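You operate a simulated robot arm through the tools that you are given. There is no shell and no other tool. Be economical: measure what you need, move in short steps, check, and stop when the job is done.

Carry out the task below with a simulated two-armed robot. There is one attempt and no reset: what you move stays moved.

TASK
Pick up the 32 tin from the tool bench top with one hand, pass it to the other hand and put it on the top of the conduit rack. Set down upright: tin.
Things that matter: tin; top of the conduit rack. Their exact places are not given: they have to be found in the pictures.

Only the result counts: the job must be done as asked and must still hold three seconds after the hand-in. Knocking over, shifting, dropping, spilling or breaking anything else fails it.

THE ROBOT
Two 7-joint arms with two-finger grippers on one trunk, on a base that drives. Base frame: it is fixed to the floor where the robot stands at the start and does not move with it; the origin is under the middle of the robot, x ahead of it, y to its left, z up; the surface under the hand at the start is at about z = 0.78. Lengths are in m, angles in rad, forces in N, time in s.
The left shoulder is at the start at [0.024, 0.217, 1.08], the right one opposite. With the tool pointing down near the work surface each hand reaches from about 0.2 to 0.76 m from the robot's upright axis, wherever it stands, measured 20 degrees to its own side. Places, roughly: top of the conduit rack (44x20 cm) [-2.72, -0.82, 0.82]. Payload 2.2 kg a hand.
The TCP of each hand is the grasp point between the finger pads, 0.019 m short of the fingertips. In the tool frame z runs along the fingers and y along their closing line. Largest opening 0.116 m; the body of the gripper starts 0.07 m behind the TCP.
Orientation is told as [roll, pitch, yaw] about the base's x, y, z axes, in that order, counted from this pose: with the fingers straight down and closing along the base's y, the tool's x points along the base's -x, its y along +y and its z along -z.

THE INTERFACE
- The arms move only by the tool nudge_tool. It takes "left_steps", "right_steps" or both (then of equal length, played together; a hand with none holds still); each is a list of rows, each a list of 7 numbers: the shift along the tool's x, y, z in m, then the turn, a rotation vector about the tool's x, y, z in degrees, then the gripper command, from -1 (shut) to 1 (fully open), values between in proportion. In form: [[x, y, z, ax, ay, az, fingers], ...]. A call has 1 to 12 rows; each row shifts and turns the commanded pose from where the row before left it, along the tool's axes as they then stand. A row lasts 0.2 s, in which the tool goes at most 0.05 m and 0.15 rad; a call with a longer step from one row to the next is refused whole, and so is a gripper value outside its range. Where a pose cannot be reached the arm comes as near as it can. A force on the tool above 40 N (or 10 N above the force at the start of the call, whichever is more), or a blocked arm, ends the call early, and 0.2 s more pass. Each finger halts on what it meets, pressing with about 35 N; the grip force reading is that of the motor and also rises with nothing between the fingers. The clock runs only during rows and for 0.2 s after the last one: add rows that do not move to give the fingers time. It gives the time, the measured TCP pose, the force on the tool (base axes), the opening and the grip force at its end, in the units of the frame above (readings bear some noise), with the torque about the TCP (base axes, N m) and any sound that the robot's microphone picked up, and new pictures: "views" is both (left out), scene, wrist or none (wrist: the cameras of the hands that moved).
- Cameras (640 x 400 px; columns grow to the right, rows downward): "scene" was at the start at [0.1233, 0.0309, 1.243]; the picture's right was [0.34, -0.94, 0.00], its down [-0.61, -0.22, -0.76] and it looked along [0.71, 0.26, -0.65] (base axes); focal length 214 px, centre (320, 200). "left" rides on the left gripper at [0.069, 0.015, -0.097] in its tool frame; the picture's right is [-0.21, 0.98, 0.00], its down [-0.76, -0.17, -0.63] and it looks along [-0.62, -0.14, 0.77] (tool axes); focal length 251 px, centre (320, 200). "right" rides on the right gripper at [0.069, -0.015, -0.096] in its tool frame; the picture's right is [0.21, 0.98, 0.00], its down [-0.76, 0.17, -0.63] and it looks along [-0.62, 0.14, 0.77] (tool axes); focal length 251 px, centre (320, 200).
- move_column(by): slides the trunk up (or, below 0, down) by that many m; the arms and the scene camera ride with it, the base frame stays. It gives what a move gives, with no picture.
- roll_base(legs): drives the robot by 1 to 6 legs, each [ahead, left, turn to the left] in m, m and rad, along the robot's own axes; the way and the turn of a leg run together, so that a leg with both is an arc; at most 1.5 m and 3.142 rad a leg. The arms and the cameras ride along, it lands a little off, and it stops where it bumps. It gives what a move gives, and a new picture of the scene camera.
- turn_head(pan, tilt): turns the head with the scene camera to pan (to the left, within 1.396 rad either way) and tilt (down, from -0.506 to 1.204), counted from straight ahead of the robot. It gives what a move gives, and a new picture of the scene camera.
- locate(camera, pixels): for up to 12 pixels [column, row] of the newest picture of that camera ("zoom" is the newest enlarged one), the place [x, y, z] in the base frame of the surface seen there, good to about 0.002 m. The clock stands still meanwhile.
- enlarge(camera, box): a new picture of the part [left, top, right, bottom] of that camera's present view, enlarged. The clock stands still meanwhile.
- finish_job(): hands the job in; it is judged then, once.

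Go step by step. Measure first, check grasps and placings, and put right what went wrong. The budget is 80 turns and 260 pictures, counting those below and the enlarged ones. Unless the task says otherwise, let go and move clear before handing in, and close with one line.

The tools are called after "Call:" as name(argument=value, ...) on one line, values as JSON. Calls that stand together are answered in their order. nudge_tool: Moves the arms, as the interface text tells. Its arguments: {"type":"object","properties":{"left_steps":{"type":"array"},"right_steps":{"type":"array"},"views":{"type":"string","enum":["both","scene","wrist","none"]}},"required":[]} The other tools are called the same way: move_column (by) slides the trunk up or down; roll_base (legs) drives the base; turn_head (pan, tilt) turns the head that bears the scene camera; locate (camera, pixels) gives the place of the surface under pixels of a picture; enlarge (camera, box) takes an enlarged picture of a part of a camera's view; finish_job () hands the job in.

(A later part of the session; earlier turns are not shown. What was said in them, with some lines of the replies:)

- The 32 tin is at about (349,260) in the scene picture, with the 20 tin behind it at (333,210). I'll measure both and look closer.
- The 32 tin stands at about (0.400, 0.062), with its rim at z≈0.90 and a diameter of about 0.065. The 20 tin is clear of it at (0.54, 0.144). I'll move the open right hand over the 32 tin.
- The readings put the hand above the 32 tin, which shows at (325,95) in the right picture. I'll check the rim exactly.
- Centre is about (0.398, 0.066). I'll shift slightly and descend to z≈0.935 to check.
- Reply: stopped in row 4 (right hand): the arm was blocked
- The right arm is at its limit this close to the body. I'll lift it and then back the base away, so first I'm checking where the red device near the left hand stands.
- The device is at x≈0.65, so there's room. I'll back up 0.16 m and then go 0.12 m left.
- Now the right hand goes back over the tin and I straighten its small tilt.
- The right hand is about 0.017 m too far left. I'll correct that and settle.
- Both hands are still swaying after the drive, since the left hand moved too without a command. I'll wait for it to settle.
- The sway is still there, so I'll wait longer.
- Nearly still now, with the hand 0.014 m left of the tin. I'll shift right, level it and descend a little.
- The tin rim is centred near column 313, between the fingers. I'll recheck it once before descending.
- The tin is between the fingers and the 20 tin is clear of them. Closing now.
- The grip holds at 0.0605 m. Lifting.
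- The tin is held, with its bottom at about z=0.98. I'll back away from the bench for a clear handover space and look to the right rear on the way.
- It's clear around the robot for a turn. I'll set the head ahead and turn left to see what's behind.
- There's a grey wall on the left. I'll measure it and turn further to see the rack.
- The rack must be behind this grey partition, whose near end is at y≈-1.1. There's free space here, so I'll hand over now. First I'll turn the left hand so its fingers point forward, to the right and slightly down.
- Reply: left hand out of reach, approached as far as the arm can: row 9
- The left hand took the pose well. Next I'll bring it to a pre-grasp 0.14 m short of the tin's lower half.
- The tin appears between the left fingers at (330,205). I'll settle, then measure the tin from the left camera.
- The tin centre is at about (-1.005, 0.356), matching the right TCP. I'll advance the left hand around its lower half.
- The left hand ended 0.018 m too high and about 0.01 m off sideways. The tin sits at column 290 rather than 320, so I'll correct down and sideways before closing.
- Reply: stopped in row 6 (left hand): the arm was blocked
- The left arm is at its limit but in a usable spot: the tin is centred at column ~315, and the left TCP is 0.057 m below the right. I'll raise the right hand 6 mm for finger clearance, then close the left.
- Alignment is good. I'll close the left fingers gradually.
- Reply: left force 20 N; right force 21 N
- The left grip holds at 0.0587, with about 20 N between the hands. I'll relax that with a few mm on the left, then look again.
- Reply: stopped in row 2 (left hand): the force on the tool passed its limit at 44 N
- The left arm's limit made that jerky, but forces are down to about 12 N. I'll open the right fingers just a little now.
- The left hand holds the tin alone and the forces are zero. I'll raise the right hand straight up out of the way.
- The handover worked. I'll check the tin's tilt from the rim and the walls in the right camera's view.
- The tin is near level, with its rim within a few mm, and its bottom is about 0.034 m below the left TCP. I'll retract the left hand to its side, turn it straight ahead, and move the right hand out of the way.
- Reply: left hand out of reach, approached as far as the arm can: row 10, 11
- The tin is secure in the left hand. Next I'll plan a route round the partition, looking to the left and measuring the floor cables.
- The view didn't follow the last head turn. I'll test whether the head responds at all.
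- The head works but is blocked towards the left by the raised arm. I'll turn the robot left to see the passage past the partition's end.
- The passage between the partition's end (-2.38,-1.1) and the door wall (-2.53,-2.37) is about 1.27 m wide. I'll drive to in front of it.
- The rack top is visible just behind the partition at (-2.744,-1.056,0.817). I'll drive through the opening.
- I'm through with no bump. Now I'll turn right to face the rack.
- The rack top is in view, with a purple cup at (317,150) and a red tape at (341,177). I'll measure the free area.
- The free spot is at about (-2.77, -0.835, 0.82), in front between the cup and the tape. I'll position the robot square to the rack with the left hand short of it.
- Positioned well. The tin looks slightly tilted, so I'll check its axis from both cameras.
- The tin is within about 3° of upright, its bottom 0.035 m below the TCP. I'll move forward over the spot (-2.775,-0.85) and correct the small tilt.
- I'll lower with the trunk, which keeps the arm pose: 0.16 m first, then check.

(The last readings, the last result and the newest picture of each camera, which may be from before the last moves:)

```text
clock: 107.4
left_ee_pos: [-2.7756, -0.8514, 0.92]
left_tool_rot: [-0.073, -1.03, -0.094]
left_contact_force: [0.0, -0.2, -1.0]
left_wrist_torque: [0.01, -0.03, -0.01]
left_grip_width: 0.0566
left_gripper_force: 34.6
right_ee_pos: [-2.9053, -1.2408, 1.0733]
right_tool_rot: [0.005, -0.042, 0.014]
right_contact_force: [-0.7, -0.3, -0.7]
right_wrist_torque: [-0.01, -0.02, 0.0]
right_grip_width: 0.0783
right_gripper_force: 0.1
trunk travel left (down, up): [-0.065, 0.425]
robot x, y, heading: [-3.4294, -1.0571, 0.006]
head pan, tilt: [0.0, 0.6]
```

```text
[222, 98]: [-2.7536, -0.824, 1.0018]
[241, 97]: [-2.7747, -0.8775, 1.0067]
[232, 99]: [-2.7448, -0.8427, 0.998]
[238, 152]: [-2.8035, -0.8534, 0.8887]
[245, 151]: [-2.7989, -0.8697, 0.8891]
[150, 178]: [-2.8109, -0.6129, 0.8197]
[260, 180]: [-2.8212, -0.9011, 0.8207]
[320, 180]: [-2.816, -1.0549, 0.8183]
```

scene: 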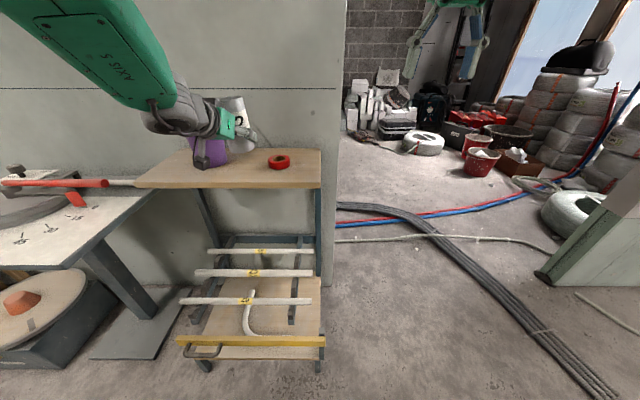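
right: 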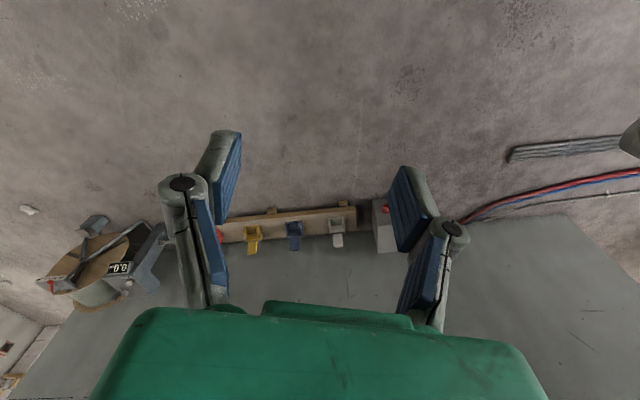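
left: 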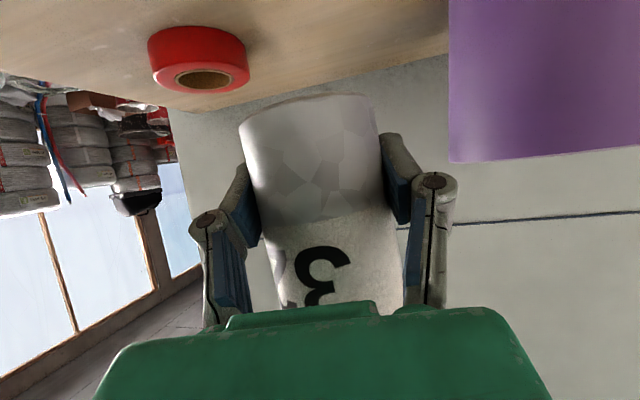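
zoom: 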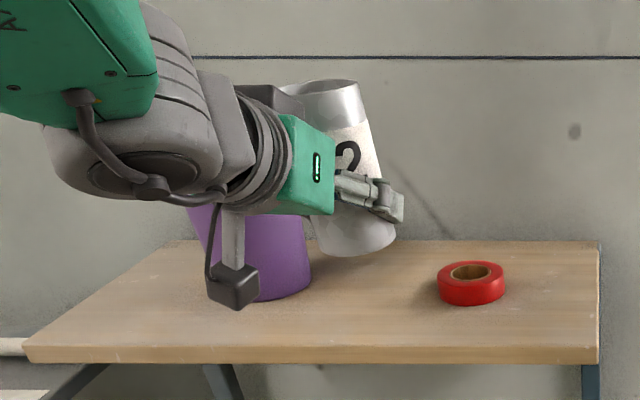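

The tin bottom is at 0.887 and the rack at 0.820. The hanging camera stays in front of the rack edge and the fingers clear the cup and the tape. I'll lower another 0.06.

Call:
move_column(by=-0.058)

Call:
nudge_tool(left_steps=[[0, 0, 0, 0, 0, 0, -1], [0, 0, 0, 0, 0, 0, -1], [0, 0, 0, 0, 0, 0, -1]])

```text
clock: 108.4
left_ee_pos: [-2.7751, -0.8509, 0.8613]
left_tool_rot: [-0.073, -1.029, -0.095]
left_contact_force: [-0.3, -1.6, -0.8]
left_wrist_torque: [0.02, 0.01, 0.03]
left_grip_width: 0.0568
left_gripper_force: 34.7
right_ee_pos: [-2.905, -1.2414, 1.0171]
right_tool_rot: [0.006, -0.041, 0.013]
right_contact_force: [0.0, -0.4, -0.4]
right_wrist_torque: [0.0, 0.0, 0.0]
right_grip_width: 0.0783
right_gripper_force: 0.1
trunk travel left (down, up): [-0.007, 0.483]
robot x, y, heading: [-3.4373, -1.0536, 0.008]
head pan, tilt: [0.0, 0.6]
```

```text
clock: 109.2
left_ee_pos: [-2.7755, -0.8513, 0.862]
left_tool_rot: [-0.071, -1.031, -0.096]
left_contact_force: [-0.3, 0.3, -0.6]
left_wrist_torque: [-0.01, -0.02, 0.0]
left_grip_width: 0.0566
left_gripper_force: 35.2
right_ee_pos: [-2.9049, -1.2408, 1.0163]
right_tool_rot: [0.005, -0.04, 0.012]
right_contact_force: [0.3, -0.1, 0.1]
right_wrist_torque: [0.01, -0.02, 0.03]
right_grip_width: 0.0783
right_gripper_force: 0.0
trunk travel left (down, up): [-0.007, 0.483]
robot x, y, heading: [-3.4368, -1.0556, -0.0]
head pan, tilt: [0.0, 0.6]
```

scene: 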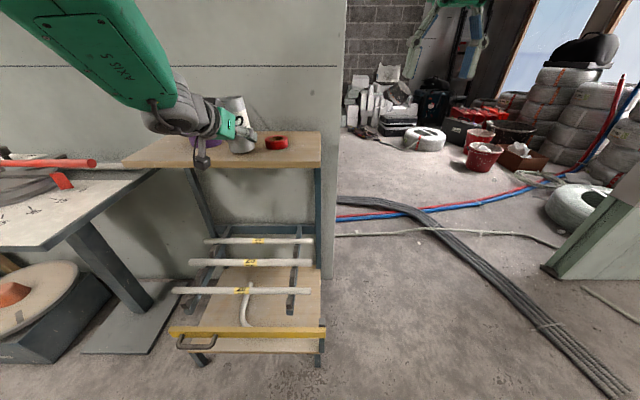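
left: 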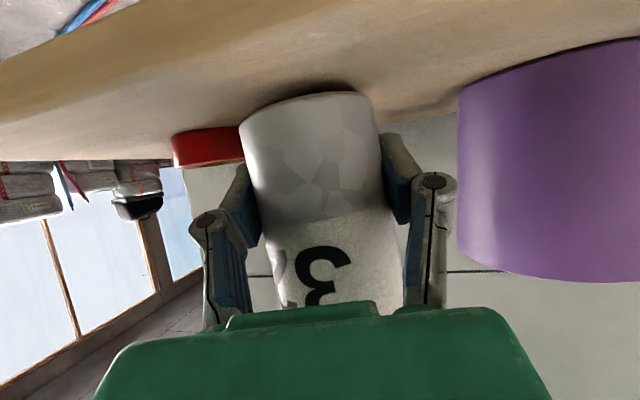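

About 9 mm left. I'll lower in 2 mm steps until contact.

Call:
nudge_tool(left_steps=[[0.0017, 0, 0.001, 0, 0, 0, -1], [0.0017, 0, 0.001, 0, 0, 0, -1], [0.0017, 0, 0.001, 0, 0, 0, -1], [0.0017, 0, 0.001, 0, 0, 0, -1], [0, 0, 0, 0, 0, 0, -1], [0, 0, 0, 0, 0, 0, -1]], views="wrist")

Call:
locate(camera="left", pixels=[[265, 113], [310, 101], [360, 97], [310, 85]])

```text
clock: 110.6
left_ee_pos: [-2.7752, -0.8508, 0.8572]
left_tool_rot: [-0.072, -1.034, -0.095]
left_contact_force: [0.4, -0.6, -0.7]
left_wrist_torque: [-0.01, -0.01, 0.0]
left_grip_width: 0.0565
left_gripper_force: 35.2
right_ee_pos: [-2.9041, -1.2415, 1.0165]
right_tool_rot: [0.004, -0.042, 0.014]
right_contact_force: [-0.1, 0.0, 0.1]
right_wrist_torque: [0.01, -0.02, -0.01]
right_grip_width: 0.0784
right_gripper_force: 0.0
trunk travel left (down, up): [-0.007, 0.483]
robot x, y, heading: [-3.433, -1.0515, 0.006]
head pan, tilt: [0.0, 0.6]
```

left: 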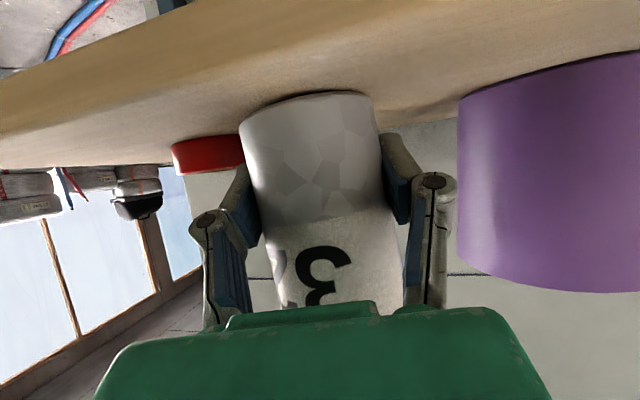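

```text
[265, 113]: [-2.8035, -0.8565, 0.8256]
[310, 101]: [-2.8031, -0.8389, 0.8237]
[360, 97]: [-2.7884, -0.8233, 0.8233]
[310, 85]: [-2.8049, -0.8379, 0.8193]
```

Call:
nudge_tool(left_steps=[[0.0013, 0, 0.0007, 0, 0, 0, -1], [0.0013, 0, 0.0007, 0, 0, 0, -1], [0.0013, 0, 0.0007, 0, 0, 0, -1], [0, 0, 0, 0, 0, 0, -1], [0, 0, 0, 0, 0, 0, -1]], views="wrist")

Call:
locate(camera="left", pixels=[[265, 113], [310, 101], [360, 97], [310, 85]])

```text
clock: 111.8
left_ee_pos: [-2.7743, -0.851, 0.8557]
left_tool_rot: [-0.07, -1.041, -0.094]
left_contact_force: [-0.4, -1.9, 7.3]
left_wrist_torque: [0.13, 0.06, 0.03]
left_grip_width: 0.0567
left_gripper_force: 34.8
right_ee_pos: [-2.9052, -1.2425, 1.0156]
right_tool_rot: [0.008, -0.04, 0.011]
right_contact_force: [-0.3, -0.1, 0.1]
right_wrist_torque: [0.03, 0.01, 0.01]
right_grip_width: 0.0785
right_gripper_force: 0.0
trunk travel left (down, up): [-0.007, 0.483]
robot x, y, heading: [-3.4331, -1.0545, 0.005]
head pan, tilt: [0.0, 0.6]
```

left: 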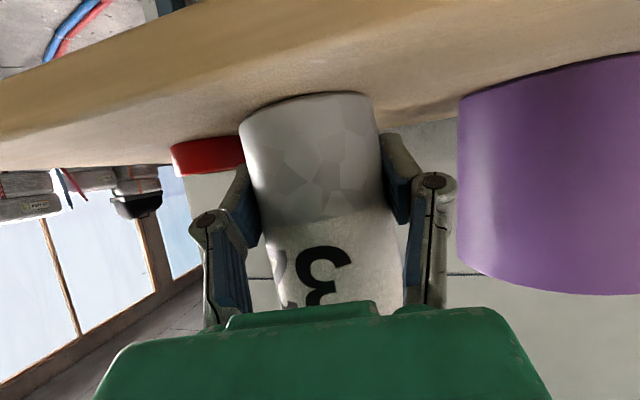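

```text
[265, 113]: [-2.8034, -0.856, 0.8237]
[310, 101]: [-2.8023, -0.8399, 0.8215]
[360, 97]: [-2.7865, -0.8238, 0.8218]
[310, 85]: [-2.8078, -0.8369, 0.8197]
```

Contact at 7 N, touching first on the left side. I'll square up 2° and then release gently.

Call:
nudge_tool(left_steps=[[0, 0, 0, -1.0, 0, 1.7, -1], [0, 0, 0, 0, 0, 0, -1], [0, 0, 0, 0, 0, 0, -1], [0, 0, 0, 0, 0, 0, 0.02], [0, 0, 0, 0, 0, 0, 0.08], [0, 0, 0, 0, 0, 0, 0.14], [0, 0, 0, 0, 0, 0, 0.2], [0, 0, 0, 0, 0, 0, 0.3], [0, 0, 0, 0, 0, 0, 0.4], [0, 0, 0, 0, 0, 0, 0.4]])

```text
clock: 114.0
left_ee_pos: [-2.775, -0.85, 0.8503]
left_tool_rot: [-0.01, -1.032, -0.146]
left_contact_force: [0.1, 0.7, 0.4]
left_wrist_torque: [-0.01, 0.01, 0.0]
left_grip_width: 0.0814
left_gripper_force: 0.0
right_ee_pos: [-2.9055, -1.2414, 1.0154]
right_tool_rot: [0.006, -0.043, 0.013]
right_contact_force: [0.5, 0.1, 0.4]
right_wrist_torque: [0.0, -0.03, 0.01]
right_grip_width: 0.0783
right_gripper_force: 0.1
trunk travel left (down, up): [-0.007, 0.483]
robot x, y, heading: [-3.4339, -1.0553, 0.009]
head pan, tilt: [0.0, 0.6]
```

scene: 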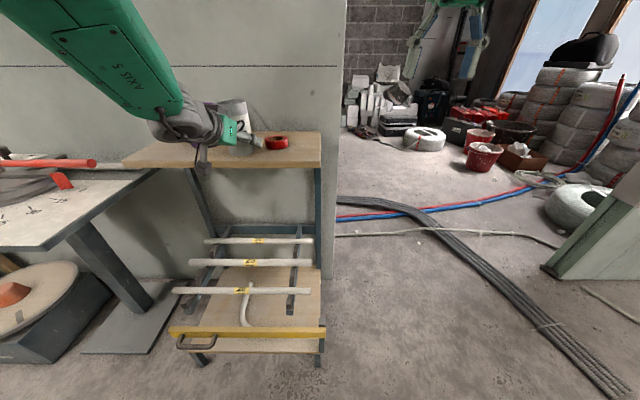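
left: 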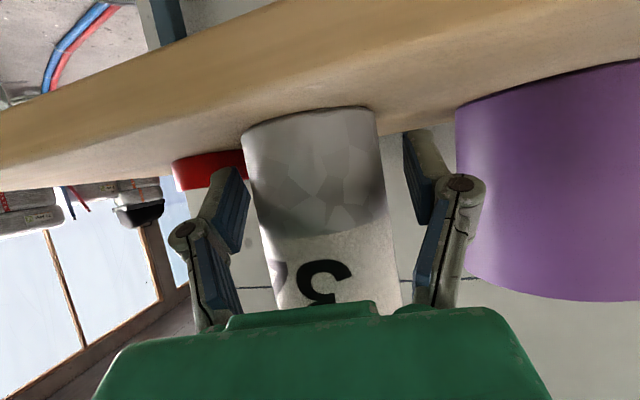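

Released, and the tin stands. I'll withdraw straight back along the fingers' horizontal direction.

Call:
nudge_tool(left_steps=[[0.0041, 0, -0.0106, 0, 0, 0, 0.4], [0.0102, 0, -0.0171, 0, 0, 0, 0.4], [0.0102, 0, -0.0171, 0, 0, 0, 0.4], [0.0102, 0, -0.0171, 0, 0, 0, 0.4], [0.0102, 0, -0.0171, 0, 0, 0, 0.4], [0.0102, 0, -0.0171, 0, 0, 0, 0.4], [0.0102, 0, -0.0171, 0, 0, 0, 0.4], [0, 0, 0, 0, 0, 0, 0.4]])

```text
clock: 115.8
left_ee_pos: [-2.9076, -0.8409, 0.8484]
left_tool_rot: [0.044, -1.024, -0.213]
left_contact_force: [-0.4, 0.0, 0.0]
left_wrist_torque: [0.03, -0.01, 0.01]
left_grip_width: 0.081
left_gripper_force: 0.1
right_ee_pos: [-2.9059, -1.2414, 1.0152]
right_tool_rot: [0.006, -0.042, 0.013]
right_contact_force: [0.9, 0.0, 0.1]
right_wrist_torque: [0.04, -0.02, 0.02]
right_grip_width: 0.0783
right_gripper_force: 0.1
trunk travel left (down, up): [-0.007, 0.483]
robot x, y, heading: [-3.4337, -1.0535, 0.006]
head pan, tilt: [0.0, 0.6]
```

scene: 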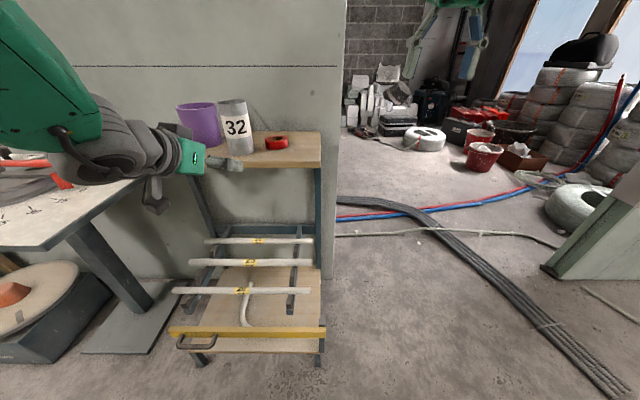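
left: 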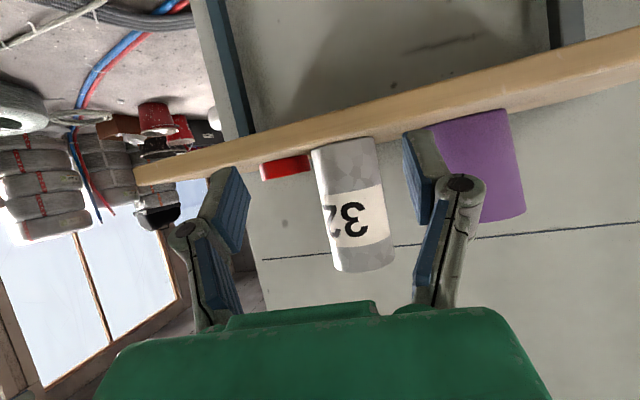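

The hand is clear and the tin stands at (235,127). I'll verify that it's upright and where it stands.

Call:
enlarge(camera="scene", box=[130, 70, 330, 200])

Call:
locate(camera="scene", pixels=[[219, 101], [246, 101], [232, 104], [234, 98], [238, 152], [245, 151], [240, 165]])

```text
3.08 times, centred on (230, 135) of scene
```

zoom: 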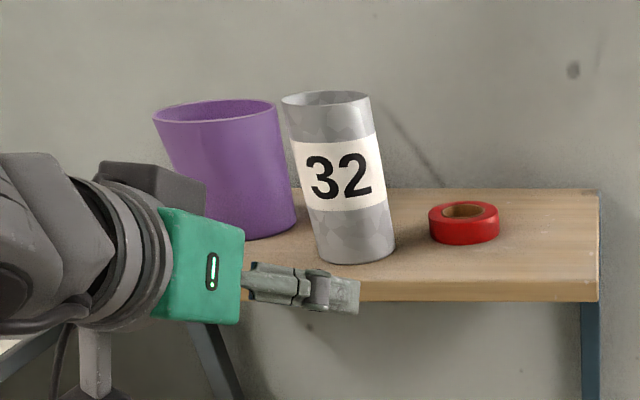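

```text
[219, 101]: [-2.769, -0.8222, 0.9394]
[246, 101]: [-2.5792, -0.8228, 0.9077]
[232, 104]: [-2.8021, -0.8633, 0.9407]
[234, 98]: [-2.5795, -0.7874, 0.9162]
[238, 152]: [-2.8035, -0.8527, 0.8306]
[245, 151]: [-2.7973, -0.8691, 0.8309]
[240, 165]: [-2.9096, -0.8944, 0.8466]
```

The tin is upright: its front wall is at x≈-2.802 at the top and -2.803 at the bottom. It's clear of the cup and the tape. I'll back the base off a little, then hand in.

Call:
roll_base(legs=[[-0.12, 0, 0]])

```text
clock: 117.0
left_ee_pos: [-3.028, -0.8407, 0.849]
left_tool_rot: [0.045, -1.026, -0.213]
left_contact_force: [-0.1, -1.1, 0.2]
left_wrist_torque: [-0.02, 0.0, -0.03]
left_grip_width: 0.0811
left_gripper_force: 0.0
right_ee_pos: [-3.0271, -1.2415, 1.0167]
right_tool_rot: [0.003, -0.044, 0.012]
right_contact_force: [-0.4, -0.1, 0.0]
right_wrist_torque: [-0.03, -0.05, -0.03]
right_grip_width: 0.0785
right_gripper_force: 0.0
trunk travel left (down, up): [-0.007, 0.483]
robot x, y, heading: [-3.554, -1.0574, 0.001]
head pan, tilt: [0.0, 0.6]
```

scene: 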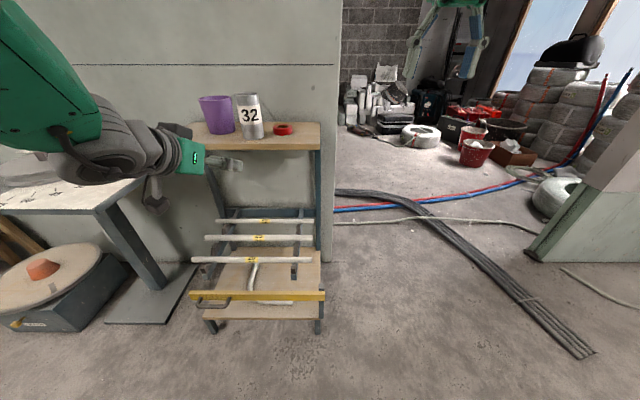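

The tin stands upright on the rack top at (250,115), the cup and tape haven't moved, and both hands are clear, so I'm handing in.

Call:
finish_job()

```text
The job is handed in.
```

The 32 tin was picked up with the right hand, passed to the left, and set down upright on top of the conduit rack. Both hands are clear, and the job is handed in.
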